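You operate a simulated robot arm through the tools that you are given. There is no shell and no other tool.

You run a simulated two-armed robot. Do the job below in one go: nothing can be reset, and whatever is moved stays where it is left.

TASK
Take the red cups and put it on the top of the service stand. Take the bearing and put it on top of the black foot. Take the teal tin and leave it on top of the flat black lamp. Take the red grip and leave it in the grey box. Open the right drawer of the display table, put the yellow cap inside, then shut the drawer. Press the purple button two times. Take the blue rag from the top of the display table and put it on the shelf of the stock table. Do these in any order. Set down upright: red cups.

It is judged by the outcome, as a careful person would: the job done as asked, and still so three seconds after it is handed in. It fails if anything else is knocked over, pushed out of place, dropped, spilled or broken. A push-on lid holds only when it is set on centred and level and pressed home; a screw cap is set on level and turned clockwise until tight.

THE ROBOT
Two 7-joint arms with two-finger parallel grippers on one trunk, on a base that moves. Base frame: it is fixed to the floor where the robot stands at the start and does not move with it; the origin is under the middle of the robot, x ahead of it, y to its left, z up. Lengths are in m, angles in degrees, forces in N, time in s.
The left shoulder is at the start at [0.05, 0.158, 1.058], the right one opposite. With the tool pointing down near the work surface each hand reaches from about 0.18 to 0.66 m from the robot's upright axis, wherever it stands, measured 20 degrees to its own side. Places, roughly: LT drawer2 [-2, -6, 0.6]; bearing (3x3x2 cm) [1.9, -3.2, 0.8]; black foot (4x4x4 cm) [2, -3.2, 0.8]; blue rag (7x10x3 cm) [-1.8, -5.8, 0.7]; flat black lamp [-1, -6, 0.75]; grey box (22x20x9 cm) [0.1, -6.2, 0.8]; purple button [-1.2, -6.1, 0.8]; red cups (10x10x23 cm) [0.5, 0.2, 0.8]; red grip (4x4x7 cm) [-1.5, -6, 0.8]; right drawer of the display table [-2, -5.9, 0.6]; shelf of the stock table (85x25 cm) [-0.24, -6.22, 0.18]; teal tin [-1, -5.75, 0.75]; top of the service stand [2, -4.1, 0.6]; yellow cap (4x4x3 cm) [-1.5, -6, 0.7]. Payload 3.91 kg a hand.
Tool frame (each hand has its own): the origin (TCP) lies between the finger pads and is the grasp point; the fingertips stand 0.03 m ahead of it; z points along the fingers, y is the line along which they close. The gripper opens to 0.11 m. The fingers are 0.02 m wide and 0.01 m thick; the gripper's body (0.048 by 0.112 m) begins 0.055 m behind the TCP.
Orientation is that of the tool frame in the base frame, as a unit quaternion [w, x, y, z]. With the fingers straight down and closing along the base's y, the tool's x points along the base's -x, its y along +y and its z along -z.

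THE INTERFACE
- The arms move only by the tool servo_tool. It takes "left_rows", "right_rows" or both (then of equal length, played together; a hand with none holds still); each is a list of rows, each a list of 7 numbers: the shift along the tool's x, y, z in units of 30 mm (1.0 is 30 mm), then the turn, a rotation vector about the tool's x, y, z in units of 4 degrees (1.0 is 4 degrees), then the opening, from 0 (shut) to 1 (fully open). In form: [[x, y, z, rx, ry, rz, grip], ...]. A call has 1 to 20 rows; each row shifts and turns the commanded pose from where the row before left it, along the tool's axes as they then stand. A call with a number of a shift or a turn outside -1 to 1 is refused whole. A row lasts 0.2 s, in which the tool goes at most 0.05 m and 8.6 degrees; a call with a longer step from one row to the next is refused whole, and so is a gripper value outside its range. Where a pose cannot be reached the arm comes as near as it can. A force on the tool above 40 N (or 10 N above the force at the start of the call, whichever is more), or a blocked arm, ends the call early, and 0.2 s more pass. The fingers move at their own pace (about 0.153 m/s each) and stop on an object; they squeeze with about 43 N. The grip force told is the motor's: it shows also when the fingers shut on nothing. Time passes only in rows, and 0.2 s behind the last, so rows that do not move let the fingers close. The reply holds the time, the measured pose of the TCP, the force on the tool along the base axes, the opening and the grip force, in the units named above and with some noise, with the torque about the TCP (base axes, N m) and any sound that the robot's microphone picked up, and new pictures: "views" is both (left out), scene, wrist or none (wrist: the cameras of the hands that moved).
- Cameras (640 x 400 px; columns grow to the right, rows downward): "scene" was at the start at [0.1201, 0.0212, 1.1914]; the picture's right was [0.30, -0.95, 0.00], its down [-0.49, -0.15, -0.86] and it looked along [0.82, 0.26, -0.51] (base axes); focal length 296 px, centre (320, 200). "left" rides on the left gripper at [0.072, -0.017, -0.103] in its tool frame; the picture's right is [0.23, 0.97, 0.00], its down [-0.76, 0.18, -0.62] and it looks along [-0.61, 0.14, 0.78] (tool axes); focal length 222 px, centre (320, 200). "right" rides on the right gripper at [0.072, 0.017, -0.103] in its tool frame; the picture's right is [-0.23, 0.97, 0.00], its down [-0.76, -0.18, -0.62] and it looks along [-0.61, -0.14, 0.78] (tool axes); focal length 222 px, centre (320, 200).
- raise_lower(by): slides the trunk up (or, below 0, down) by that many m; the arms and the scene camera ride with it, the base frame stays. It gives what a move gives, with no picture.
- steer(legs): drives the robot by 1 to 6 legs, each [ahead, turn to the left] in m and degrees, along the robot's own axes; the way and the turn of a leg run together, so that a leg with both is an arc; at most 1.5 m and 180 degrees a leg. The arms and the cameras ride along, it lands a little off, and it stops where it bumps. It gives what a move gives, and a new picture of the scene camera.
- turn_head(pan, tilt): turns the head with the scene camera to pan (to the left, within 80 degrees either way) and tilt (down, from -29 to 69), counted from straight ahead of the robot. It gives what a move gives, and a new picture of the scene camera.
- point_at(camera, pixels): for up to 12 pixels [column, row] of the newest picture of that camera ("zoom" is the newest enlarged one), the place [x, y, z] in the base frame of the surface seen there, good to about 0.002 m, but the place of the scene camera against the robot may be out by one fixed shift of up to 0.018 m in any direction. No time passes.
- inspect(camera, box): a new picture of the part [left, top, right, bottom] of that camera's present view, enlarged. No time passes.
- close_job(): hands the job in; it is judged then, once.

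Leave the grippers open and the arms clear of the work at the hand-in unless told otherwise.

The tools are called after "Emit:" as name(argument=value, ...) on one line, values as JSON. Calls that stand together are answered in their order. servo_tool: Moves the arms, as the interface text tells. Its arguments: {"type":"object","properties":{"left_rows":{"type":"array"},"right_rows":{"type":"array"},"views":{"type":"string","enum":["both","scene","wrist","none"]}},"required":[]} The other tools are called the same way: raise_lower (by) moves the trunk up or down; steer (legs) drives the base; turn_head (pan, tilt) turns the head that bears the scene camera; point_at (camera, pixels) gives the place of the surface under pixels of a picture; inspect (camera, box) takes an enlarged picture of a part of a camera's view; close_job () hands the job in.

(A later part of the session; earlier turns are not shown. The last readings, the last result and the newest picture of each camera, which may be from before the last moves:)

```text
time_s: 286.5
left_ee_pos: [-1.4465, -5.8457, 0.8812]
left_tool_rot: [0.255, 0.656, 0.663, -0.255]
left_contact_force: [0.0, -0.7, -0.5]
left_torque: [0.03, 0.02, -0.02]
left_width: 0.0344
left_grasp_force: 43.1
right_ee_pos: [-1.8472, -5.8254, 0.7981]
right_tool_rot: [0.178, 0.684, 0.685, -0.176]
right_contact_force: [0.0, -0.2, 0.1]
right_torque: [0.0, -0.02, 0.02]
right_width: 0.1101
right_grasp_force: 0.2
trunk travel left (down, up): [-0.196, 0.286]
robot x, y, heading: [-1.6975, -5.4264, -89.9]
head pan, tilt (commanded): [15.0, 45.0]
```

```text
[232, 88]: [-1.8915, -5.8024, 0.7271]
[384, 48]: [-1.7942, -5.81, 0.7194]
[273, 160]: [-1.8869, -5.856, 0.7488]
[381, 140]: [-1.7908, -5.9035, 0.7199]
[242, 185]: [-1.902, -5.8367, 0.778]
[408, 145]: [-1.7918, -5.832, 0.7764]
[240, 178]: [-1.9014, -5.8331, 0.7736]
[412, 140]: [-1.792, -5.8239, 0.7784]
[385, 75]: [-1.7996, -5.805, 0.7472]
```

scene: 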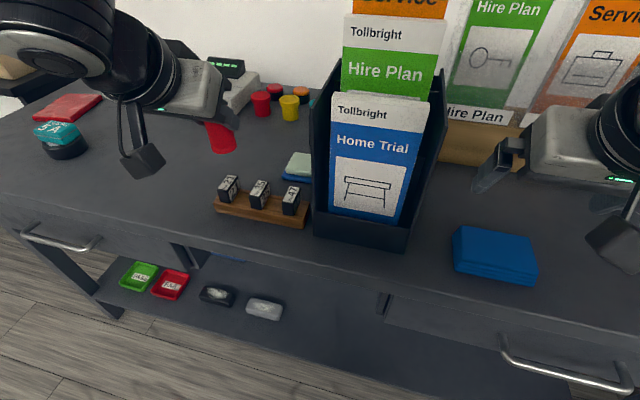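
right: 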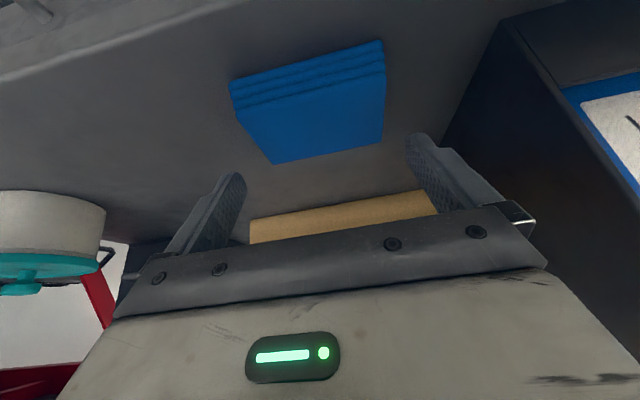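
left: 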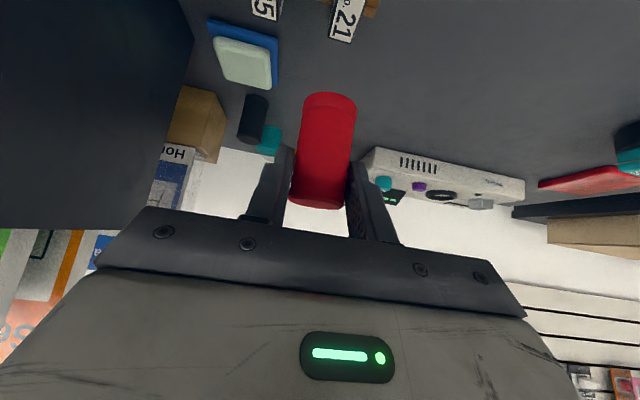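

The gaps are about 8 mm each side. I'll shift 1 mm, descend 4.3 cm to the table, and close.

Emit:
servo_tool(right_rows=[[0.23, 0.04, 0.42, 0, 0, 0, 1], [0.23, 0, 0.42, 0, 0, 0, 1], [0.16, 0, 0.28, 0, 0, 0, 1], [0.07, 0, 0.12, 0, 0, 0, 1], [0, 0, 0, 0, 0, 0, 1]], views="wrist")

```text
time_s: 287.7
left_ee_pos: [-1.4471, -5.844, 0.8822]
left_tool_rot: [0.255, 0.656, 0.662, -0.256]
left_contact_force: [1.3, -0.2, -0.6]
left_torque: [0.0, 0.04, 0.01]
left_width: 0.0342
left_grasp_force: 43.2
right_ee_pos: [-1.8448, -5.8272, 0.7558]
right_tool_rot: [0.177, 0.685, 0.684, -0.178]
right_contact_force: [-0.2, 0.3, 0.1]
right_torque: [0.0, 0.01, 0.0]
right_width: 0.1102
right_grasp_force: 0.0
trunk travel left (down, up): [-0.196, 0.286]
robot x, y, heading: [-1.6932, -5.426, -89.6]
head pan, tilt (commanded): [15.0, 45.0]
```

right: 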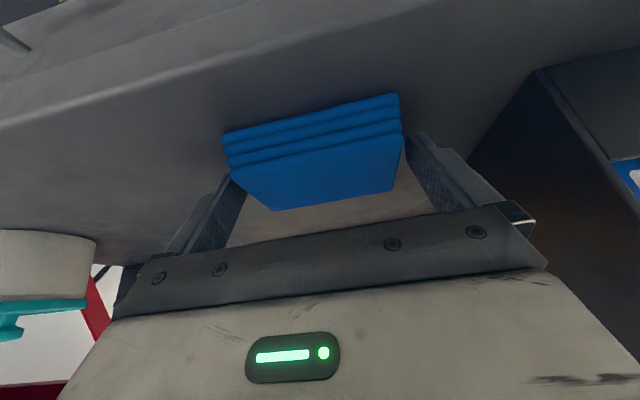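

The rag sits between the fingers with no contact. Closing now.

Emit:
servo_tool(right_rows=[[0, 0, 0, 0, 0, 0, 0.9], [0, 0, 0, 0, 0, 0, 0.8], [0, 0, 0, 0, 0, 0, 0.65], [0, 0, 0, 0, 0, 0, 0.6], [0, 0, 0, 0, 0, 0, 0.6]], views="wrist")

```text
time_s: 288.9
left_ee_pos: [-1.446, -5.8454, 0.8822]
left_tool_rot: [0.254, 0.656, 0.662, -0.256]
left_contact_force: [0.0, 0.6, -0.3]
left_torque: [0.03, 0.01, 0.04]
left_width: 0.0345
left_grasp_force: 43.2
right_ee_pos: [-1.8447, -5.8258, 0.756]
right_tool_rot: [0.176, 0.685, 0.684, -0.177]
right_contact_force: [0.4, 0.5, 0.6]
right_torque: [0.03, 0.0, 0.0]
right_width: 0.099
right_grasp_force: 42.5
trunk travel left (down, up): [-0.196, 0.286]
robot x, y, heading: [-1.6953, -5.4261, -89.9]
head pan, tilt (commanded): [15.0, 45.0]
```

right: 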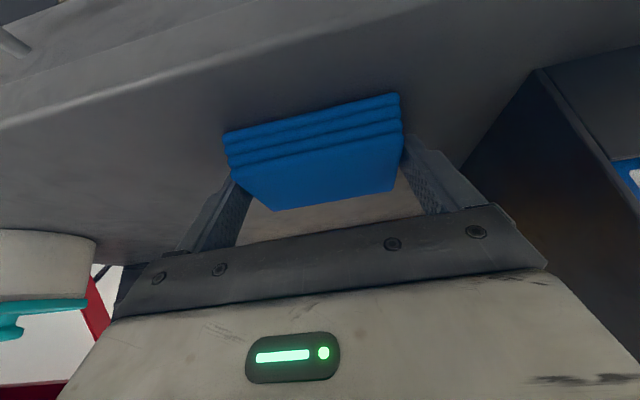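

The rag is gripped at 0.099 m. I'll lift it 8 cm and bring it back toward the robot.

Emit:
servo_tool(right_rows=[[-0.2, 0, -0.35, 0, 0, 0, 0.6], [-0.4, 0, -0.7, 0, 0, 0, 0.6], [-0.45, 0, -0.8, 0, 0, 0, 0.6], [-0.3, -0.1, -0.5, 0, 0, 0, 0.6], [0.5, -0.3, -0.28, 0, 0, 0, 0.6], [0.87, -0.5, -0.48, 0, 0, 0, 0.6], [0.87, -0.5, -0.48, 0, 0, 0, 0.6], [0.87, -0.5, -0.48, 0, 0, 0, 0.6], [0.6, -0.3, -0.3, 0, 0, 0, 0.6]], views="both")

```text
time_s: 290.9
left_ee_pos: [-1.4462, -5.8445, 0.8833]
left_tool_rot: [0.255, 0.656, 0.663, -0.255]
left_contact_force: [0.3, -0.1, 0.4]
left_torque: [-0.02, -0.01, -0.02]
left_width: 0.0343
left_grasp_force: 43.2
right_ee_pos: [-1.8979, -5.7761, 0.8578]
right_tool_rot: [0.177, 0.685, 0.685, -0.177]
right_contact_force: [-0.1, 0.6, -1.0]
right_torque: [0.01, 0.02, -0.02]
right_width: 0.099
right_grasp_force: 42.6
right hand out of reach, approached as far as the arm can: row 7, 8, 9
trunk travel left (down, up): [-0.196, 0.286]
robot x, y, heading: [-1.6949, -5.4277, -90.1]
head pan, tilt (commanded): [15.0, 45.0]
```

scene: 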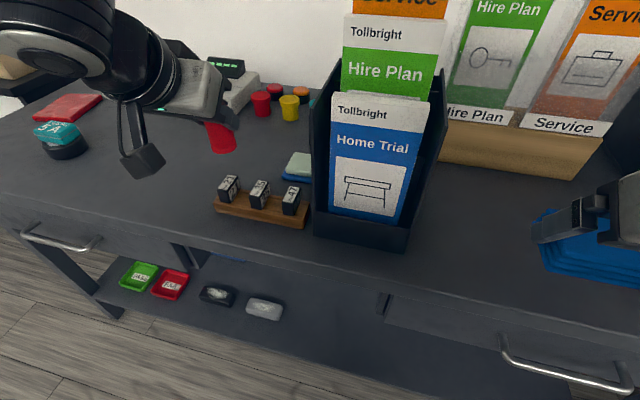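
right: 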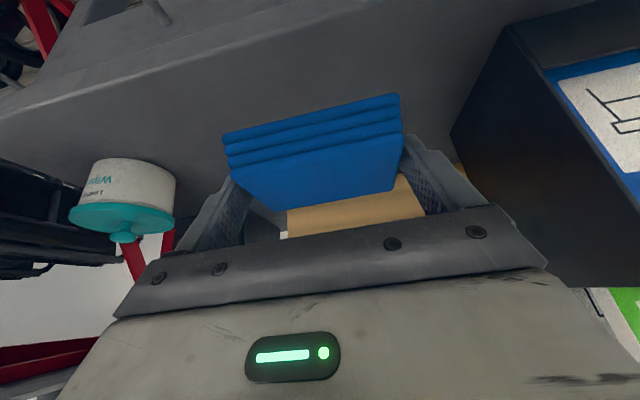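

Both objects are held. I'll back out 55 cm, turn to face east, drive 1.4 m along the aisle, and face the stock table.

Emit:
steer(legs=[[-0.55, 0], [0, 90], [1.41, 0], [0, -90], [0.3, 0]])

Emit:
turn_head(pan=10, tilt=35)

```text
time_s: 310.0
left_ee_pos: [-0.0365, -5.5958, 0.8823]
left_tool_rot: [0.256, 0.654, 0.665, -0.254]
left_contact_force: [0.3, 0.5, -0.1]
left_torque: [0.02, -0.01, 0.0]
left_width: 0.0345
left_grasp_force: 42.7
right_ee_pos: [-0.4878, -5.5303, 0.8571]
right_tool_rot: [0.176, 0.683, 0.686, -0.177]
right_contact_force: [-0.4, 0.4, -0.9]
right_torque: [0.04, 0.01, 0.0]
right_width: 0.0987
right_grasp_force: 43.3
trunk travel left (down, up): [-0.196, 0.286]
robot x, y, heading: [-0.29, -5.1796, -89.5]
head pan, tilt (commanded): [15.0, 45.0]
```

scene: 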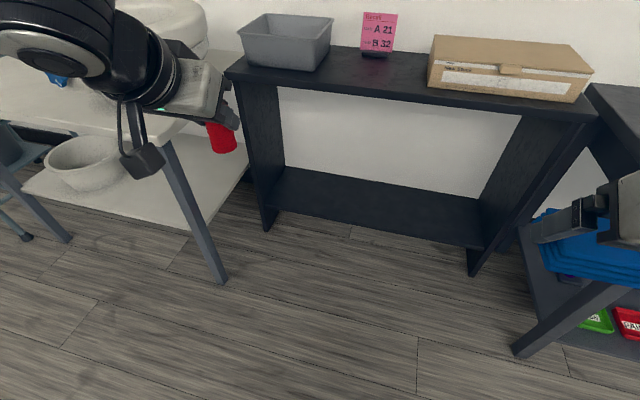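

```text
time_s: 310.7
left_ee_pos: [-0.0362, -5.5966, 0.8819]
left_tool_rot: [0.256, 0.654, 0.665, -0.255]
left_contact_force: [-0.5, -0.7, -0.1]
left_torque: [0.02, 0.01, -0.01]
left_width: 0.0344
left_grasp_force: 43.1
right_ee_pos: [-0.4888, -5.5301, 0.8563]
right_tool_rot: [0.177, 0.683, 0.687, -0.176]
right_contact_force: [0.0, 0.5, -0.2]
right_torque: [0.01, -0.02, -0.01]
right_width: 0.099
right_grasp_force: 42.8
trunk travel left (down, up): [-0.196, 0.286]
robot x, y, heading: [-0.2875, -5.1753, -89.5]
head pan, tilt (commanded): [10.0, 35.0]
```

scene: 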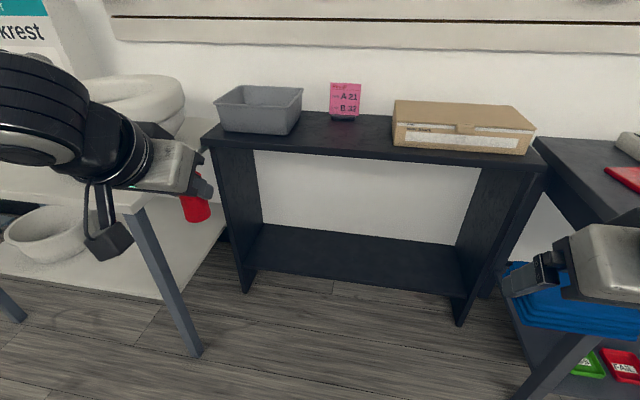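

I have a clear view of the stock table, its low shelf and the grey box. I'll measure them.

Emit:
point_at(camera="scene", pixels=[[215, 92], [247, 87], [302, 90], [275, 105], [223, 130], [293, 135], [260, 100], [205, 140], [540, 165], [350, 148], [350, 270], [350, 255]])

Emit:
point_at(camera="scene", pixels=[[255, 235], [455, 260], [462, 285], [248, 268], [240, 160], [243, 290], [460, 325], [350, 165], [400, 240], [300, 235], [140, 205], [200, 355]])

Emit:
inspect(camera="scene", box=[180, 60, 380, 180])

```text
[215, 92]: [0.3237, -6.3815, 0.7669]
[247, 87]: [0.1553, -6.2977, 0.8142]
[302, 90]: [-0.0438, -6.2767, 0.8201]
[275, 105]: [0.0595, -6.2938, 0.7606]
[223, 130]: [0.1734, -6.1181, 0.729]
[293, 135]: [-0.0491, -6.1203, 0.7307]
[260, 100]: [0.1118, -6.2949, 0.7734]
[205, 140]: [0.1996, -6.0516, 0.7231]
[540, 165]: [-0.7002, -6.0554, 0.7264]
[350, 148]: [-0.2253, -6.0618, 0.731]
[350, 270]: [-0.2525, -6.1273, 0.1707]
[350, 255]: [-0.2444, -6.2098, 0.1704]
```

```text
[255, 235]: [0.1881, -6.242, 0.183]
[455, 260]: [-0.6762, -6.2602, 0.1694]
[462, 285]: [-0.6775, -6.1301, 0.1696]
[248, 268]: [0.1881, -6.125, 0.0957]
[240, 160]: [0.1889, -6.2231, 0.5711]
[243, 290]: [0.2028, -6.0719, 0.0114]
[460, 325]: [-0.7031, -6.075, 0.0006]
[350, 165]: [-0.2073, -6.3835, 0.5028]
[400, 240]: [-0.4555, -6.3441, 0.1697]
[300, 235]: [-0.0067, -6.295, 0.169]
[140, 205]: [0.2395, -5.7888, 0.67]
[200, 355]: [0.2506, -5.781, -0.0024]
```

```text
3.20 times, centred on (280, 120) of scene
```

zoom: 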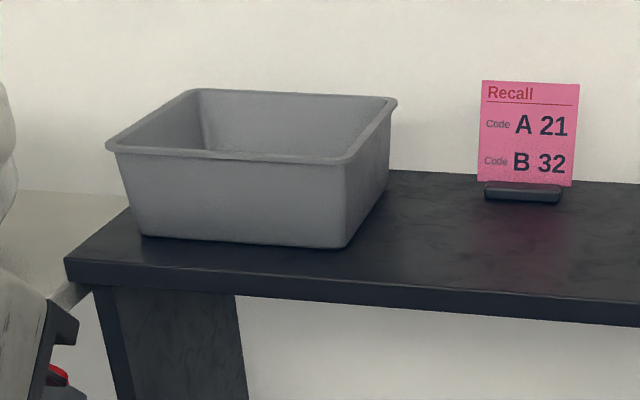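

The shelf is at z ≈ 0.18 (true). The grey box's rim is at z ≈ 0.83 and the box is centred near [0.07, −6.22]. I'll raise the trunk 8 cm, and drive in to about (−0.21, −5.60).

Emit:
raise_lower(by=0.08)

Emit:
steer(legs=[[0, 9.8], [0.43, 0], [0, -10.3]])

Emit:
turn_head(pan=15, tilt=45)

```text
time_s: 311.9
left_ee_pos: [-0.0367, -5.5965, 0.9616]
left_tool_rot: [0.255, 0.655, 0.664, -0.255]
left_contact_force: [-0.5, 0.2, -0.6]
left_torque: [-0.01, -0.01, 0.01]
left_width: 0.0344
left_grasp_force: 43.1
right_ee_pos: [-0.4873, -5.5305, 0.9368]
right_tool_rot: [0.176, 0.683, 0.687, -0.176]
right_contact_force: [0.0, 0.2, -0.5]
right_torque: [0.0, 0.0, -0.03]
right_width: 0.0988
right_grasp_force: 42.7
trunk travel left (down, up): [-0.276, 0.206]
robot x, y, heading: [-0.2883, -5.1794, -89.5]
head pan, tilt (commanded): [10.0, 35.0]
```

```text
time_s: 315.9
left_ee_pos: [0.0323, -6.0278, 0.9623]
left_tool_rot: [0.254, 0.66, 0.659, -0.257]
left_contact_force: [-0.2, 0.4, -0.5]
left_torque: [0.01, -0.01, -0.01]
left_width: 0.0343
left_grasp_force: 43.1
right_ee_pos: [-0.4181, -5.954, 0.9366]
right_tool_rot: [0.176, 0.689, 0.68, -0.178]
right_contact_force: [0.6, -0.1, -0.9]
right_torque: [-0.01, 0.0, 0.01]
right_width: 0.099
right_grasp_force: 42.9
trunk travel left (down, up): [-0.276, 0.206]
robot x, y, heading: [-0.2107, -5.6044, -90.4]
head pan, tilt (commanded): [10.0, 35.0]
```

scene: 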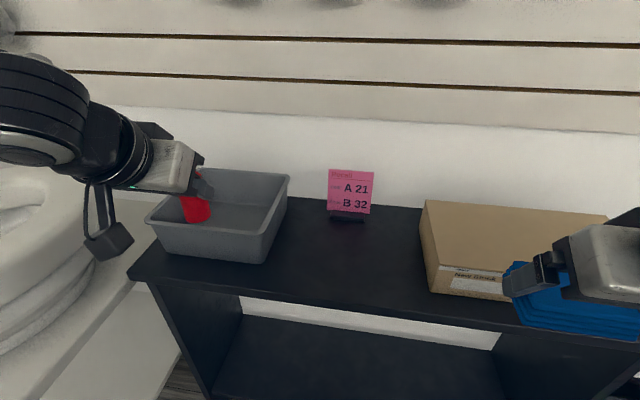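

```text
time_s: 316.7
left_ee_pos: [0.0326, -6.0291, 0.9636]
left_tool_rot: [0.254, 0.659, 0.66, -0.256]
left_contact_force: [-0.2, -0.2, -0.7]
left_torque: [0.01, -0.01, 0.0]
left_width: 0.0344
left_grasp_force: 43.3
right_ee_pos: [-0.4168, -5.9539, 0.9372]
right_tool_rot: [0.176, 0.689, 0.681, -0.177]
right_contact_force: [-1.1, 0.3, -0.6]
right_torque: [-0.02, -0.01, -0.03]
right_width: 0.0989
right_grasp_force: 43.1
trunk travel left (down, up): [-0.276, 0.206]
robot x, y, heading: [-0.2129, -5.6051, -90.6]
head pan, tilt (commanded): [15.0, 45.0]
```

scene: 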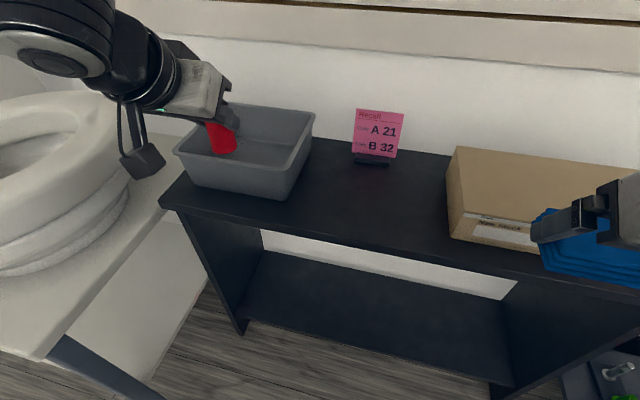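

The red grip hangs just in front of the grey box. I'll measure the box's rim and floor from this view and from the left wrist camera.

Emit:
point_at(camera="scene", pixels=[[177, 151], [312, 115], [278, 168], [225, 162], [270, 145], [260, 155], [290, 125], [247, 150], [296, 140], [190, 185], [272, 198]])

Emit:
inspect(camera="left", box=[0, 0, 640, 400])

```text
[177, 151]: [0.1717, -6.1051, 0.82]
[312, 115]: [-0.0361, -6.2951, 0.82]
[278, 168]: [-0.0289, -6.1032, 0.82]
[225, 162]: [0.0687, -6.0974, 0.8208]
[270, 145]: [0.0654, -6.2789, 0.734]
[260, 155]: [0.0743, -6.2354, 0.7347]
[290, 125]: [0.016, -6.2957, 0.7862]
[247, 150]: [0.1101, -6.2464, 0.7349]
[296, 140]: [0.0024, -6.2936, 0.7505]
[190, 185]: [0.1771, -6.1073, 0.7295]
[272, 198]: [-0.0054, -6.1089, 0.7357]
```

```text
1.00 times, centred on (320, 200) of left (not enlarged: the box is as wide or as high as the picture)
```

zoom: 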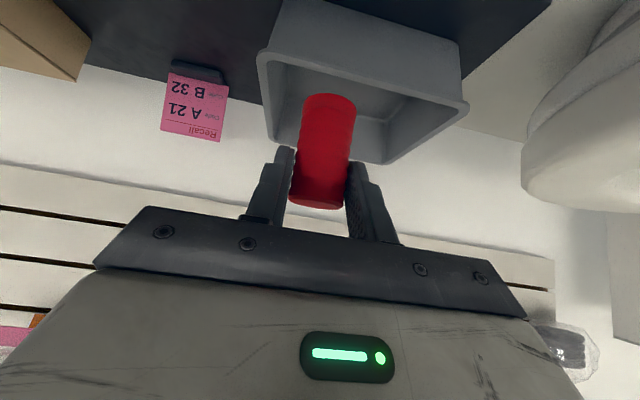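

I'll measure the rim with the left camera as well, since it's the more accurate one.

Emit:
point_at(camera="zoom", pixels=[[262, 55], [464, 106], [275, 142], [385, 160], [370, 80], [330, 70], [430, 120], [280, 85], [400, 100]])

```text
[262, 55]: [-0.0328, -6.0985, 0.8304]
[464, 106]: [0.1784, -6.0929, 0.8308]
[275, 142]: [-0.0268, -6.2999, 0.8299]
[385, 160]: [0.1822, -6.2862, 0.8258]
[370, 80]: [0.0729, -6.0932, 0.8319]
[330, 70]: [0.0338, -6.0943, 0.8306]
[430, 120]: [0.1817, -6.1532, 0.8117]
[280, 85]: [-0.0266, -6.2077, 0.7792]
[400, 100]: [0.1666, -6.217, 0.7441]
```

The rim is at z 0.8305, from y −6.095 to −6.30, and the floor is at z 0.744. Setting the TCP at y −6.175 keeps the gripper and its camera clear of the front rim. I'll move above the box first.

Emit:
servo_tool(left_rows=[[-0.57, 0.28, 0.82, 0, 0, 0, 0.15], [-0.57, 0.28, 0.82, 0, 0, 0, 0.15], [-0.57, 0.28, 0.82, 0, 0, 0, 0.15], [-0.57, 0.28, 0.82, 0, 0, 0, 0.15], [-0.57, 0.28, 0.82, 0, 0, 0, 0.15], [0, 0, 0, 0, 0, 0, 0.15]], views="both")

```text
time_s: 318.1
left_ee_pos: [0.0728, -6.1746, 0.9273]
left_tool_rot: [0.253, 0.66, 0.659, -0.258]
left_contact_force: [0.3, 1.2, -0.1]
left_torque: [0.01, -0.01, 0.03]
left_width: 0.0346
left_grasp_force: 43.3
right_ee_pos: [-0.4171, -5.9547, 0.9364]
right_tool_rot: [0.175, 0.689, 0.681, -0.177]
right_contact_force: [-0.3, 0.2, -0.1]
right_torque: [0.01, -0.01, 0.0]
right_width: 0.0988
right_grasp_force: 43.1
trunk travel left (down, up): [-0.276, 0.206]
robot x, y, heading: [-0.2157, -5.6034, -90.3]
head pan, tilt (commanded): [15.0, 45.0]
```

scene: 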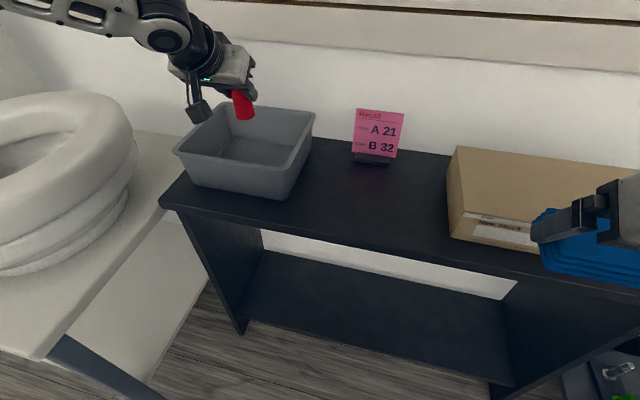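
left: 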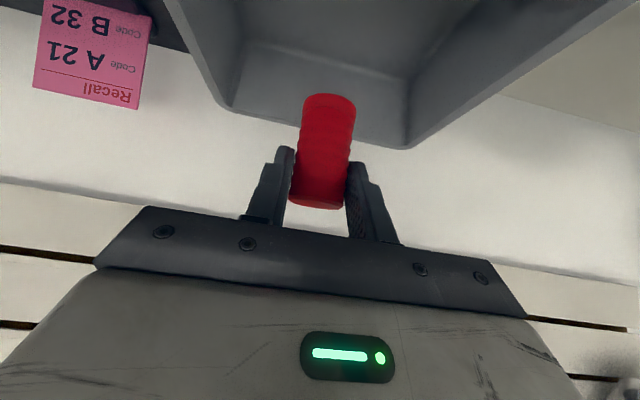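

It's positioned above the box. I'll lower it straight down about 11 cm into the box.

Emit:
servo_tool(left_rows=[[0.4, 0, 0.44, 0, 0, 0, 0.15], [0.55, 0, 0.6, 0, 0, 0, 0.15], [0.55, 0, 0.6, 0, 0, 0, 0.15], [0.5, 0, 0.55, 0, 0, 0, 0.15], [0.35, 0, 0.39, 0, 0, 0, 0.15], [0.15, 0, 0.17, 0, 0, 0, 0.15], [0, 0, 0, 0, 0, 0, 0.15]], views="both")

```text
time_s: 319.7
left_ee_pos: [0.0747, -6.1747, 0.8176]
left_tool_rot: [0.253, 0.66, 0.659, -0.257]
left_contact_force: [-0.2, 0.3, 0.5]
left_torque: [-0.01, -0.05, -0.03]
left_width: 0.0341
left_grasp_force: 43.1
right_ee_pos: [-0.4189, -5.9541, 0.937]
right_tool_rot: [0.176, 0.689, 0.68, -0.178]
right_contact_force: [0.3, -0.4, -0.6]
right_torque: [-0.02, -0.03, 0.02]
right_width: 0.099
right_grasp_force: 43.1
trunk travel left (down, up): [-0.276, 0.206]
robot x, y, heading: [-0.2129, -5.6085, -90.5]
head pan, tilt (commanded): [15.0, 45.0]
```

scene: 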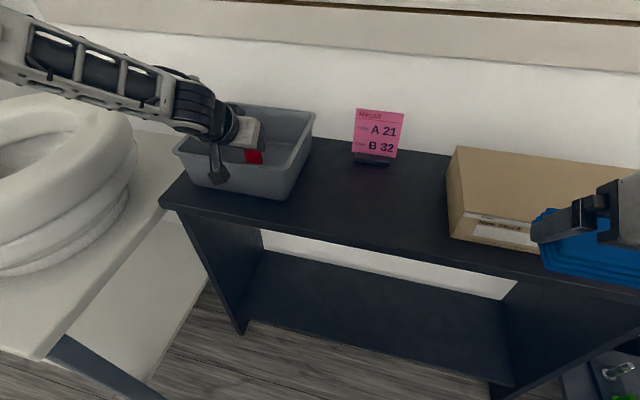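
left: 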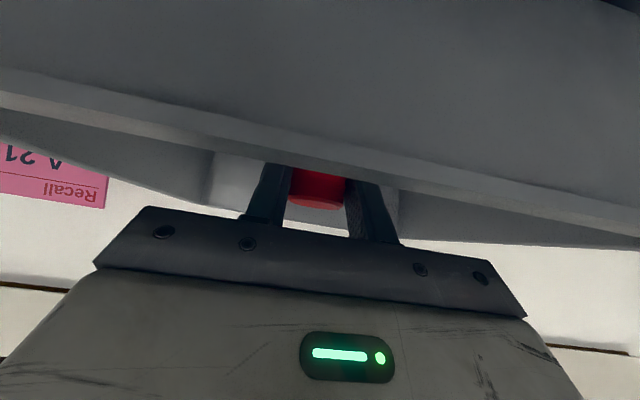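

I need 1.5 cm more. I'll lower in 4 mm steps.

Emit:
servo_tool(left_rows=[[0.09, 0, 0.1, 0, 0, 0, 0.15], [0.09, 0, 0.1, 0, 0, 0, 0.15], [0.09, 0, 0.1, 0, 0, 0, 0.15], [0.05, 0, 0.06, 0, 0, 0, 0.15], [0, 0, 0, 0, 0, 0, 0.15]], views="wrist")

```text
time_s: 320.9
left_ee_pos: [0.0736, -6.1743, 0.8035]
left_tool_rot: [0.253, 0.659, 0.66, -0.258]
left_contact_force: [-0.2, 0.6, 1.6]
left_torque: [0.04, -0.01, 0.04]
left_width: 0.0343
left_grasp_force: 42.8
right_ee_pos: [-0.4193, -5.9536, 0.9372]
right_tool_rot: [0.176, 0.689, 0.68, -0.179]
right_contact_force: [0.7, -0.1, -0.4]
right_torque: [0.03, 0.04, 0.0]
right_width: 0.0987
right_grasp_force: 43.6
trunk travel left (down, up): [-0.276, 0.206]
robot x, y, heading: [-0.2147, -5.6062, -90.5]
head pan, tilt (commanded): [15.0, 45.0]
```

left: 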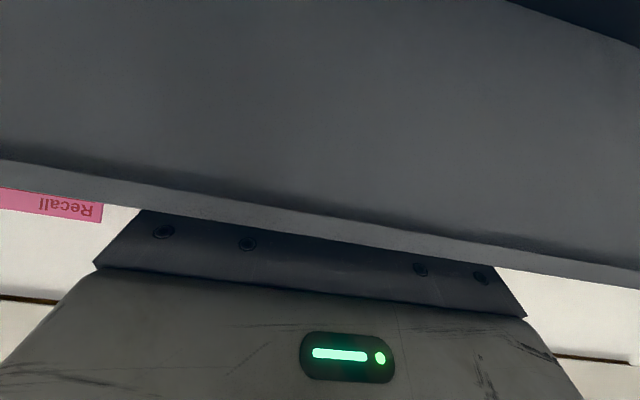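

Light contact: the grip stands on the box floor. I'll open the fingers and rise straight up.

Emit:
servo_tool(left_rows=[[0.02, 0, 0.02, 0, 0, 0, 0.25], [0, 0, 0, 0, 0, 0, 0.4], [0, 0, 0, 0, 0, 0, 0.5], [0, 0, 0, 0, 0, 0, 0.5], [-0.3, 0, -0.33, 0, 0, 0, 0.5], [-0.55, 0, -0.6, 0, 0, 0, 0.5], [-0.55, 0, -0.6, 0, 0, 0, 0.5], [-0.55, 0, -0.6, 0, 0, 0, 0.5], [-0.55, 0, -0.6, 0, 0, 0, 0.5], [-0.3, 0, -0.33, 0, 0, 0, 0.5]], views="both")

```text
time_s: 323.1
left_ee_pos: [0.0746, -6.1739, 0.9261]
left_tool_rot: [0.254, 0.66, 0.659, -0.257]
left_contact_force: [0.8, -0.5, 0.1]
left_torque: [0.0, 0.0, -0.01]
left_width: 0.0549
left_grasp_force: 0.1
right_ee_pos: [-0.4183, -5.953, 0.9365]
right_tool_rot: [0.177, 0.689, 0.68, -0.179]
right_contact_force: [0.4, 0.0, -1.1]
right_torque: [0.0, 0.0, 0.01]
right_width: 0.0988
right_grasp_force: 43.1
trunk travel left (down, up): [-0.276, 0.206]
robot x, y, heading: [-0.2146, -5.6073, -90.4]
head pan, tilt (commanded): [15.0, 45.0]
```

scene: 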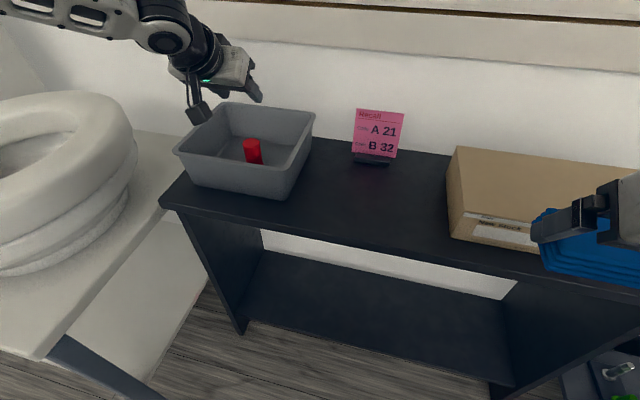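
left: 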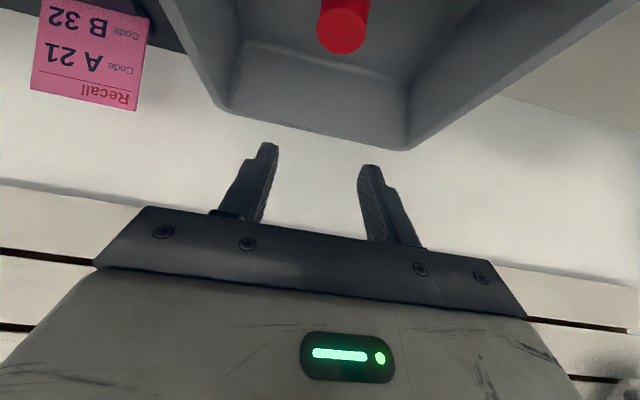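

The red grip stands in the grey box. I'll retract the left hand back and up along its axis, then back the robot out so I can lower the arms in the open.

Emit:
servo_tool(left_rows=[[0, 0, -0.8, 0, 0, 0, 0.5], [0, 0, -1, 0, 0, 0, 0.5], [0, 0, -1, 0, 0, 0, 0.6], [0, 0, -1, 0, 0, 0, 0.8], [0, 0, -1, 0, 0, 0, 1], [0, 0, -1, 0, 0, 0, 1], [0.4, 0, -0.9, 0, 0, 0, 1], [0.4, 0, -0.9, 0, 0, 0, 1]], views="none")

Emit:
steer(legs=[[-0.35, 0]])

```text
time_s: 324.9
left_ee_pos: [0.0742, -6.0042, 1.0789]
left_tool_rot: [0.253, 0.66, 0.659, -0.257]
left_contact_force: [0.3, -0.8, -0.1]
left_torque: [-0.03, -0.01, 0.0]
left_width: 0.1099
left_grasp_force: 0.0
right_ee_pos: [-0.4187, -5.9541, 0.9374]
right_tool_rot: [0.176, 0.689, 0.681, -0.178]
right_contact_force: [0.8, 0.1, -0.6]
right_torque: [0.01, 0.04, -0.02]
right_width: 0.0989
right_grasp_force: 42.9
trunk travel left (down, up): [-0.276, 0.206]
robot x, y, heading: [-0.2156, -5.6094, -90.6]
head pan, tilt (commanded): [15.0, 45.0]
```

```text
time_s: 327.1
left_ee_pos: [0.0778, -5.6555, 1.0773]
left_tool_rot: [0.253, 0.66, 0.658, -0.258]
left_contact_force: [-0.1, -0.2, -0.1]
left_torque: [-0.01, -0.02, -0.02]
left_width: 0.1098
left_grasp_force: 0.1
right_ee_pos: [-0.4158, -5.6035, 0.937]
right_tool_rot: [0.176, 0.689, 0.68, -0.178]
right_contact_force: [0.2, 0.1, -0.1]
right_torque: [0.0, -0.01, 0.01]
right_width: 0.099
right_grasp_force: 42.9
trunk travel left (down, up): [-0.276, 0.206]
robot x, y, heading: [-0.2091, -5.2566, -90.8]
head pan, tilt (commanded): [15.0, 45.0]
```

scene: 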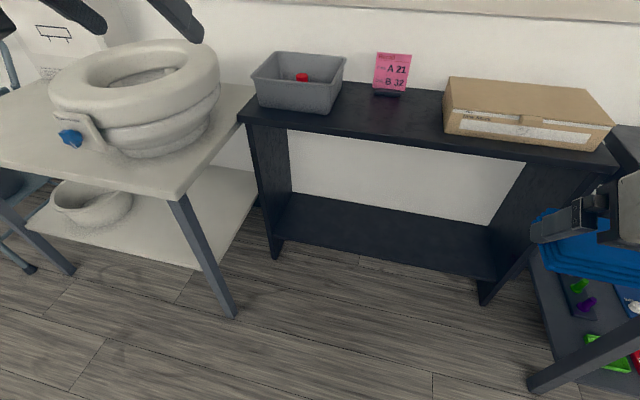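

In the open now. I'll lower the trunk 27 cm, then lower the right hand with the rag and see how far down it reaches.

Emit:
raise_lower(by=-0.27)

Emit:
servo_tool(right_rows=[[0.48, 0, 0.87, 0, 0, 0, 0.6], [0.48, 0, 0.87, 0, 0, 0, 0.6], [0.48, 0, 0.87, 0, 0, 0, 0.6], [0.48, 0, 0.87, 0, 0, 0, 0.6], [0.48, 0, 0.87, 0, 0, 0, 0.6], [0.48, 0, 0.87, 0, 0, 0, 0.6], [0.48, 0, 0.87, 0, 0, 0, 0.6], [0.48, 0, 0.87, 0, 0, 0, 0.6], [0.48, 0, 0.87, 0, 0, 0, 0.6], [0.48, 0, 0.87, 0, 0, 0, 0.6], [0, 0, 0, 0, 0, 0, 0.6]], views="both")

```text
time_s: 329.9
left_ee_pos: [0.0774, -5.6542, 0.809]
left_tool_rot: [0.253, 0.66, 0.659, -0.257]
left_contact_force: [-0.2, 0.0, -0.2]
left_torque: [0.0, 0.0, -0.02]
left_width: 0.1099
left_grasp_force: 0.0
right_ee_pos: [-0.4161, -5.6051, 0.668]
right_tool_rot: [0.175, 0.689, 0.681, -0.177]
right_contact_force: [0.1, 0.6, -0.6]
right_torque: [-0.01, -0.03, 0.05]
right_width: 0.0988
right_grasp_force: 42.8
trunk travel left (down, up): [-0.006, 0.476]
robot x, y, heading: [-0.2089, -5.2585, -90.6]
head pan, tilt (commanded): [15.0, 45.0]
```

```text
time_s: 332.1
left_ee_pos: [0.078, -5.6534, 0.8087]
left_tool_rot: [0.253, 0.66, 0.659, -0.258]
left_contact_force: [-0.4, -0.5, 0.3]
left_torque: [0.0, 0.04, -0.01]
left_width: 0.1099
left_grasp_force: 0.1
right_ee_pos: [-0.4131, -5.617, 0.3802]
right_tool_rot: [0.178, 0.685, 0.683, -0.178]
right_contact_force: [-6.1, -0.1, 19.4]
right_torque: [2.59, -0.55, 0.87]
right_width: 0.099
right_grasp_force: 43.1
right hand out of reach, approached as far as the arm can: row 1, 2
trunk travel left (down, up): [-0.006, 0.476]
robot x, y, heading: [-0.2092, -5.2599, -90.5]
head pan, tilt (commanded): [15.0, 45.0]
stopped in row 11 (right hand): the force on the tool passed its limit at 88 N (the readings are from after the stop); the commanded pose is now the measured one
```

scene: 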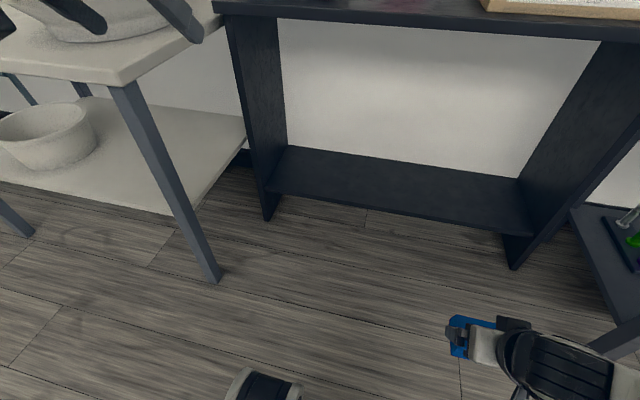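
right: 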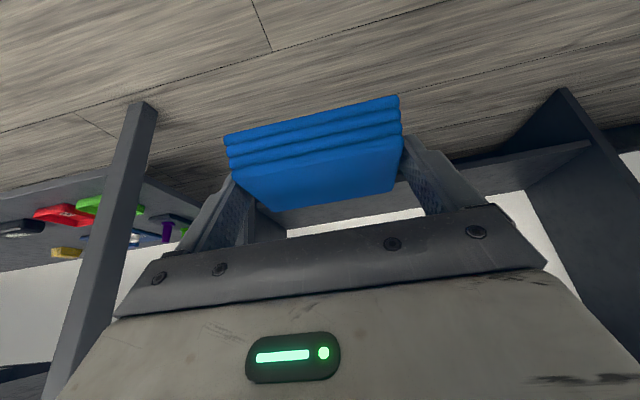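

The right hand stopped at z 0.38 with a strong contact, probably its wrist camera meeting the robot's own base. I'll lift it straight up 5 cm and look down.

Emit:
servo_tool(right_rows=[[-0.3, 0, -0.5, 0, 0, 0, 0.6], [-0.48, 0, -0.87, 0, 0, 0, 0.6], [-0.3, 0, -0.5, 0, 0, 0, 0.6], [0, 0, 0, 0, 0, 0, 0.6]], views="wrist")

Emit:
turn_head(pan=-25, tilt=69)

```text
time_s: 333.1
left_ee_pos: [0.077, -5.6545, 0.8083]
left_tool_rot: [0.253, 0.661, 0.658, -0.257]
left_contact_force: [0.2, 0.1, -0.1]
left_torque: [0.0, -0.03, 0.01]
left_width: 0.1099
left_grasp_force: 0.0
right_ee_pos: [-0.4126, -5.6176, 0.443]
right_tool_rot: [0.176, 0.686, 0.683, -0.177]
right_contact_force: [0.3, 0.0, -0.2]
right_torque: [0.02, 0.02, -0.04]
right_width: 0.0991
right_grasp_force: 43.0
trunk travel left (down, up): [-0.006, 0.476]
robot x, y, heading: [-0.2099, -5.2598, -90.5]
head pan, tilt (commanded): [15.0, 45.0]
```

right: 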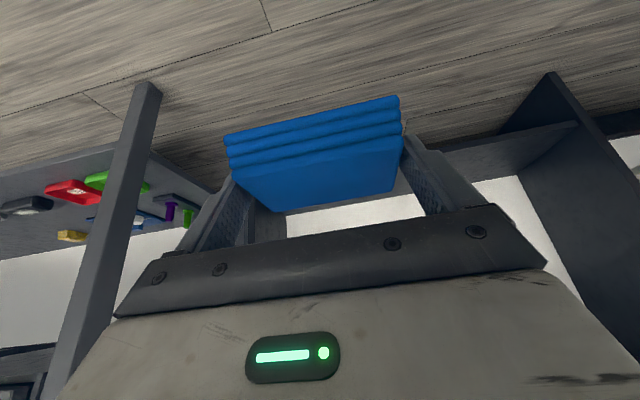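

```text
time_s: 334.2
left_ee_pos: [0.0771, -5.6542, 0.809]
left_tool_rot: [0.253, 0.66, 0.659, -0.257]
left_contact_force: [-0.4, 0.0, -1.2]
left_torque: [0.01, 0.0, -0.01]
left_width: 0.1101
left_grasp_force: 0.0
right_ee_pos: [-0.4129, -5.6173, 0.4433]
right_tool_rot: [0.176, 0.686, 0.684, -0.176]
right_contact_force: [-0.1, -0.1, 0.5]
right_torque: [0.01, -0.02, -0.01]
right_width: 0.0991
right_grasp_force: 42.6
trunk travel left (down, up): [-0.006, 0.476]
robot x, y, heading: [-0.2134, -5.2533, -90.5]
head pan, tilt (commanded): [-25.0, 68.8]
```

scene: 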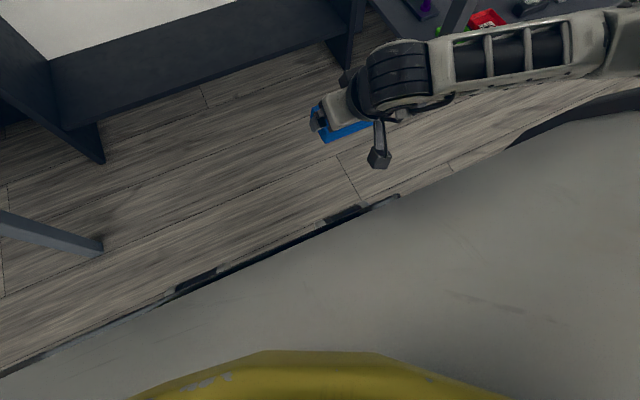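

I can see the base's top and its front edge from (0, 370) to (400, 195), with the hand's camera near it at (378, 157). I'll measure the base edge.

Emit:
point_at(camera="scene", pixels=[[250, 290], [300, 260], [390, 215], [450, 200], [520, 165], [150, 335], [340, 216], [600, 130], [378, 160], [330, 125], [100, 330], [420, 180]])

```text
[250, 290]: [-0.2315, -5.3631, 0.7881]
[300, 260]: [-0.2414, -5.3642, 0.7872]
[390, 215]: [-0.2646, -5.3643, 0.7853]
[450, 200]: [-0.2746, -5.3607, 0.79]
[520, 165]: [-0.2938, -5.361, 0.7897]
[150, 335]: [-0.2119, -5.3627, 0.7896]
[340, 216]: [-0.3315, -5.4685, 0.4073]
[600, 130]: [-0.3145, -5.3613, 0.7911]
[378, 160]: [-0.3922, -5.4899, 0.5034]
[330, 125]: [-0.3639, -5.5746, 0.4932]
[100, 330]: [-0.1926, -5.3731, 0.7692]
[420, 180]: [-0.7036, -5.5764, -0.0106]
```

There's a dark edge just beyond the chest at z ≈ 0.41, perhaps the base's front bumper. I'll measure more points along it.

Emit:
inspect(camera="scene", box=[140, 150, 420, 320])

Emit:
point_at(camera="zoom", pixels=[[120, 300], [180, 270], [300, 215], [440, 150], [480, 130], [560, 110], [250, 240], [60, 330]])

```text
2.29 times, centred on (280, 235) of scene
```

zoom: 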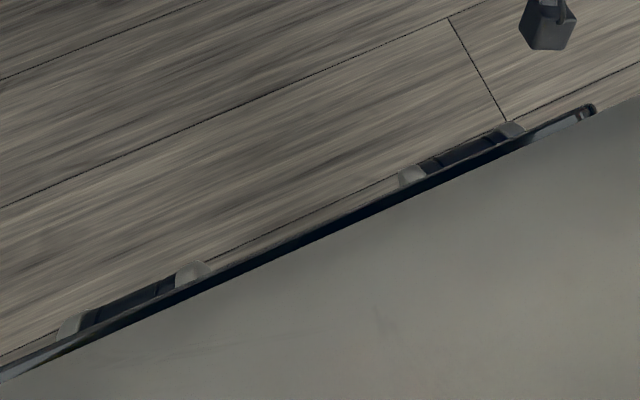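

```text
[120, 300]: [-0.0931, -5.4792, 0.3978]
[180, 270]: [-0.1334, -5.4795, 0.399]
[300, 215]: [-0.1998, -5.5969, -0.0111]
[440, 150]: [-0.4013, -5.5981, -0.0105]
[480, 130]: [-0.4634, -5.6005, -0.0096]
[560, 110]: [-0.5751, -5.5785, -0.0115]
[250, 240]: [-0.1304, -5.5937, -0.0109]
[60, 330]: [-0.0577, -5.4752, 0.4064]
```

The base's front has small raised parts at z ≈ 0.40 about 0.225 m ahead, and the hand camera hit one of those. I'll move the hand 6.5 cm forward, so the camera clears the base, then test lowering.

Emit:
servo_tool(right_rows=[[-0.6, 0, 0.33, 0, 0, 0, 0.6], [-0.7, 0, 0.38, 0, 0, 0, 0.6], [-0.6, 0, 0.33, 0, 0, 0, 0.6], [0, 0, 0, 0, 0, 0, 0.6]], views="none")

Emit:
servo_tool(right_rows=[[0.3, 0, 0.55, 0, 0, 0, 0.6], [0.4, 0, 0.75, 0, 0, 0, 0.6], [0.4, 0, 0.75, 0, 0, 0, 0.6], [0.4, 0, 0.75, 0, 0, 0, 0.6], [0.4, 0, 0.75, 0, 0, 0, 0.6], [0.3, 0, 0.55, 0, 0, 0, 0.6], [0, 0, 0, 0, 0, 0, 0.6]], views="scene")

```text
time_s: 335.2
left_ee_pos: [0.0778, -5.6549, 0.8087]
left_tool_rot: [0.253, 0.66, 0.659, -0.256]
left_contact_force: [0.5, 0.1, -0.1]
left_torque: [0.01, 0.01, -0.04]
left_width: 0.11
left_grasp_force: 0.1
right_ee_pos: [-0.4117, -5.6815, 0.4433]
right_tool_rot: [0.176, 0.686, 0.684, -0.177]
right_contact_force: [-0.4, -0.6, 0.2]
right_torque: [-0.02, -0.02, -0.03]
right_width: 0.0991
right_grasp_force: 43.0
trunk travel left (down, up): [-0.006, 0.476]
robot x, y, heading: [-0.2097, -5.257, -90.6]
head pan, tilt (commanded): [-25.0, 68.8]
```

```text
time_s: 336.8
left_ee_pos: [0.0777, -5.6541, 0.8085]
left_tool_rot: [0.253, 0.66, 0.659, -0.257]
left_contact_force: [-0.3, -0.6, 0.5]
left_torque: [0.01, 0.0, -0.02]
left_width: 0.1098
left_grasp_force: 0.1
right_ee_pos: [-0.412, -5.6841, 0.3033]
right_tool_rot: [0.176, 0.686, 0.684, -0.177]
right_contact_force: [0.7, 0.0, -1.1]
right_torque: [0.03, -0.02, 0.05]
right_width: 0.0988
right_grasp_force: 42.9
trunk travel left (down, up): [-0.006, 0.476]
robot x, y, heading: [-0.2087, -5.2588, -90.8]
head pan, tilt (commanded): [-25.0, 68.8]
```

scene: 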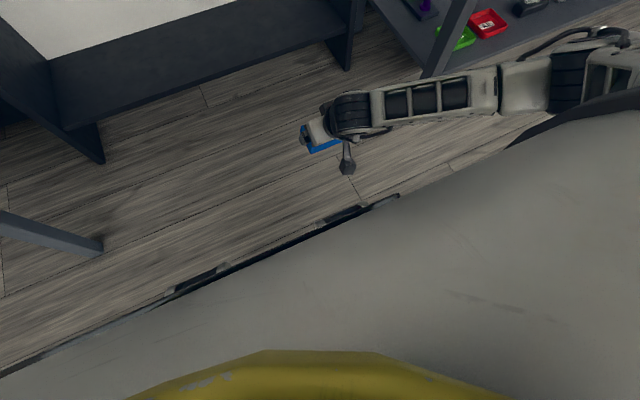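

No warnings: the hand gets down to z 0.30 at 0.425 m ahead. Its elbow sticks out to the right, so I'll measure forearm and elbow positions to make sure they'd clear the neighbouring tables.

Emit:
point_at(camera="scene", pixels=[[350, 110], [400, 100], [450, 90], [490, 80], [530, 75], [570, 75], [605, 70], [630, 60], [600, 35], [440, 60], [347, 165], [330, 140]])

Emit:
turn_head(pan=-50, tilt=55)

```text
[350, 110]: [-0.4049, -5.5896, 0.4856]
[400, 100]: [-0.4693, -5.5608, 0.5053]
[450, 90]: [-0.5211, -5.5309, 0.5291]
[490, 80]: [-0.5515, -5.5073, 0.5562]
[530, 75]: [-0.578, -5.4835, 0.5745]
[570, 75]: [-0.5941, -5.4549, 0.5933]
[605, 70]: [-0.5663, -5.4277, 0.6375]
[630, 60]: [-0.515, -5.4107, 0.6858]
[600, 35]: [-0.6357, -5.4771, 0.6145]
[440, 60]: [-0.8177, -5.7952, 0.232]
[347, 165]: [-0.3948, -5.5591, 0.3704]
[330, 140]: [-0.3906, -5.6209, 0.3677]
```

```text
time_s: 337.7
left_ee_pos: [0.077, -5.6551, 0.8094]
left_tool_rot: [0.254, 0.66, 0.658, -0.257]
left_contact_force: [0.0, -0.3, -0.9]
left_torque: [0.01, -0.03, 0.01]
left_width: 0.1098
left_grasp_force: 0.1
right_ee_pos: [-0.4121, -5.6835, 0.3043]
right_tool_rot: [0.176, 0.686, 0.684, -0.177]
right_contact_force: [-0.6, -0.7, 0.2]
right_torque: [0.03, 0.02, -0.01]
right_width: 0.0991
right_grasp_force: 43.4
trunk travel left (down, up): [-0.006, 0.476]
robot x, y, heading: [-0.2102, -5.2558, -90.6]
head pan, tilt (commanded): [-50.0, 55.0]
```

scene: 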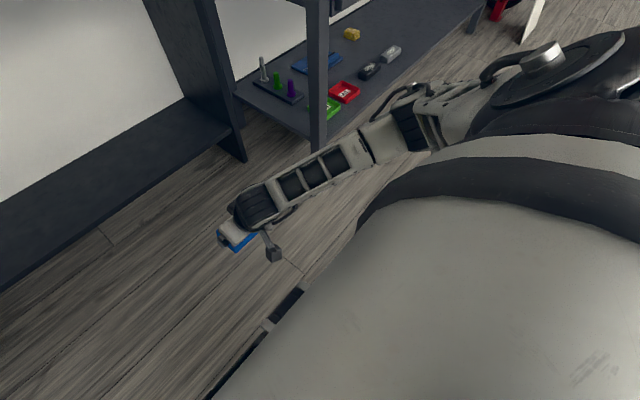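

The elbow sits about 0.42 m right of the robot's axis and 0.2 m ahead at z 0.6. I'll test how low and far forward the hand goes here in the open before choosing where to stand.

Emit:
servo_tool(right_rows=[[0.32, 0, 0.57, 0, 0, 0, 0.6], [0.32, 0, 0.57, 0, 0, 0, 0.6], [0.32, 0, 0.57, 0, 0, 0, 0.6], [0.3, 0, 0.56, 0, 0, 0, 0.6], [-0.58, 0, 0.32, 0, 0, 0, 0.6], [-0.58, 0, 0.32, 0, 0, 0, 0.6], [0, 0, 0, 0, 0, 0, 0.6]], views="none")

```text
time_s: 339.3
left_ee_pos: [0.076, -5.6545, 0.8085]
left_tool_rot: [0.253, 0.66, 0.659, -0.257]
left_contact_force: [0.3, -0.6, 0.3]
left_torque: [-0.02, 0.01, 0.01]
left_width: 0.1099
left_grasp_force: 0.1
right_ee_pos: [-0.4198, -5.7266, 0.2467]
right_tool_rot: [0.176, 0.686, 0.684, -0.177]
right_contact_force: [0.3, 0.2, 0.2]
right_torque: [0.03, 0.04, 0.0]
right_width: 0.0987
right_grasp_force: 43.0
right hand out of reach, approached as far as the arm can: row 3, 4
trunk travel left (down, up): [-0.006, 0.476]
robot x, y, heading: [-0.2113, -5.2543, -90.6]
head pan, tilt (commanded): [-50.0, 55.0]
```

Interesting: moving forward freed it. It's now at 0.472 m ahead, z 0.247. I'll try further forward and lower.

Emit:
servo_tool(right_rows=[[-0.29, 0, 0.16, 0, 0, 0, 0.6], [0.24, 0, 0.44, 0, 0, 0, 0.6], [0.24, 0, 0.44, 0, 0, 0, 0.6], [0, 0, 0, 0, 0, 0, 0.6]], views="scene")

```text
time_s: 340.3
left_ee_pos: [0.0771, -5.6548, 0.8079]
left_tool_rot: [0.253, 0.66, 0.659, -0.257]
left_contact_force: [-0.2, 0.2, -0.7]
left_torque: [-0.03, 0.01, -0.02]
left_width: 0.1099
left_grasp_force: 0.1
right_ee_pos: [-0.418, -5.7365, 0.2169]
right_tool_rot: [0.176, 0.685, 0.684, -0.177]
right_contact_force: [-0.6, -0.1, 0.0]
right_torque: [0.0, 0.02, -0.03]
right_width: 0.0988
right_grasp_force: 43.1
trunk travel left (down, up): [-0.006, 0.476]
robot x, y, heading: [-0.2064, -5.2602, -90.3]
head pan, tilt (commanded): [-50.0, 55.0]
```

scene: 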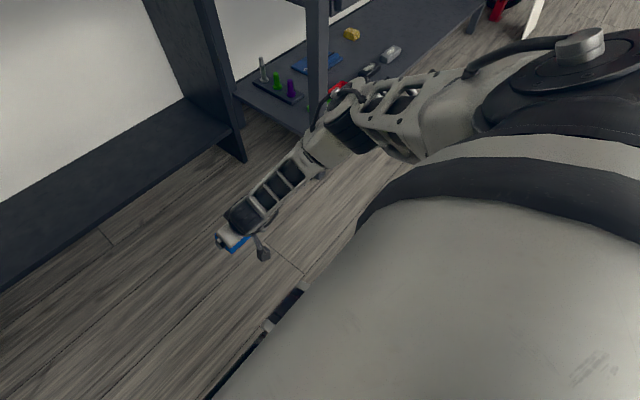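

It reaches z 0.217 at 0.476 m ahead, which is what's needed. I'll check where the elbow is in this posture.

Emit:
point_at(camera="scene", pixels=[[320, 125], [335, 110], [350, 100], [365, 95], [350, 135], [400, 85], [310, 150], [270, 185], [318, 100], [460, 75], [312, 60]])

```text
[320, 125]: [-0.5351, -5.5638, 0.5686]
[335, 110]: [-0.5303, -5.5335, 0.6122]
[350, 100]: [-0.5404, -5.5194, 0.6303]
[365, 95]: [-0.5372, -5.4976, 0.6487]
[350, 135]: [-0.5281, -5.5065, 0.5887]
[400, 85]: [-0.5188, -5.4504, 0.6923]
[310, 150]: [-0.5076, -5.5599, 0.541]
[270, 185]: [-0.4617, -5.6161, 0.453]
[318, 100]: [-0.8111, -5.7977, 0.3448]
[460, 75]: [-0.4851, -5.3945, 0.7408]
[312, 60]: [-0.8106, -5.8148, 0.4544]
```

The elbow is now closer in, at about [−0.54, −5.53]. Before driving in, I'll raise and pull back the left hand, so it clears the grey box, and check the left elbow against the white table.

Emit:
servo_tool(left_rows=[[0, 0, -0.9, 0, 0, 0, 1], [0, -0.1, -1, 0, 0, 0, 1], [0, -0.1, -1, 0, 0, 0, 1], [-0.3, -0.1, -0.9, 0, 0, 0, 1], [-0.6, 0, -0.7, 0, 0, 0, 1], [-0.6, 0, -0.7, 0, 0, 0, 1], [0, 0, 0, 0, 0, 0, 1]], right_rows=[[-0.24, 0, -0.44, 0, 0, 0, 0.6], [-0.24, 0, -0.44, 0, 0, 0, 0.6], [-0.24, 0, -0.44, 0, 0, 0, 0.6], [0, 0, 0, 0, 0, 0, 0.6], [0, 0, 0, 0, 0, 0, 0.6], [0, 0, 0, 0, 0, 0, 0.6], [0, 0, 0, 0, 0, 0, 0.6]], views="none")

Emit:
turn_head(pan=45, tilt=35)

```text
time_s: 341.9
left_ee_pos: [0.0693, -5.5826, 0.9548]
left_tool_rot: [0.253, 0.66, 0.659, -0.257]
left_contact_force: [-0.3, -0.5, -1.0]
left_torque: [0.03, -0.05, 0.0]
left_width: 0.1099
left_grasp_force: 0.0
right_ee_pos: [-0.4207, -5.7357, 0.2626]
right_tool_rot: [0.176, 0.686, 0.683, -0.177]
right_contact_force: [1.0, 0.7, -0.1]
right_torque: [-0.01, 0.01, 0.0]
right_width: 0.0991
right_grasp_force: 43.2
trunk travel left (down, up): [-0.006, 0.476]
robot x, y, heading: [-0.212, -5.2578, -90.5]
head pan, tilt (commanded): [-50.0, 55.0]
```

```text
time_s: 343.6
left_ee_pos: [0.0696, -5.5816, 0.9551]
left_tool_rot: [0.252, 0.661, 0.658, -0.257]
left_contact_force: [0.0, 0.7, -1.2]
left_torque: [0.0, -0.04, 0.02]
left_width: 0.1102
left_grasp_force: 0.1
right_ee_pos: [-0.4192, -5.7367, 0.2617]
right_tool_rot: [0.176, 0.686, 0.683, -0.176]
right_contact_force: [0.6, 0.4, 0.6]
right_torque: [0.02, -0.03, 0.03]
right_width: 0.0989
right_grasp_force: 43.2
trunk travel left (down, up): [-0.006, 0.476]
robot x, y, heading: [-0.2093, -5.2537, -90.6]
head pan, tilt (commanded): [45.0, 35.0]
```

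scene: 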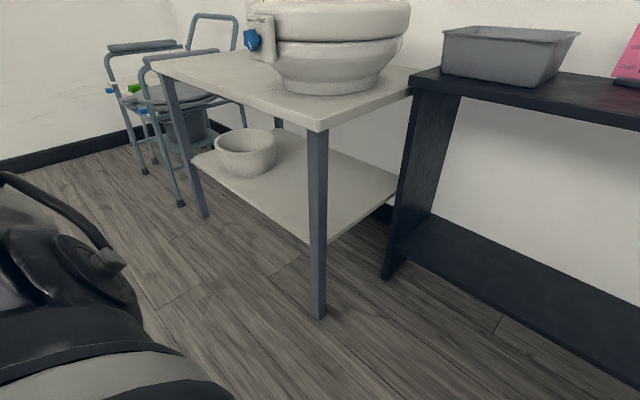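

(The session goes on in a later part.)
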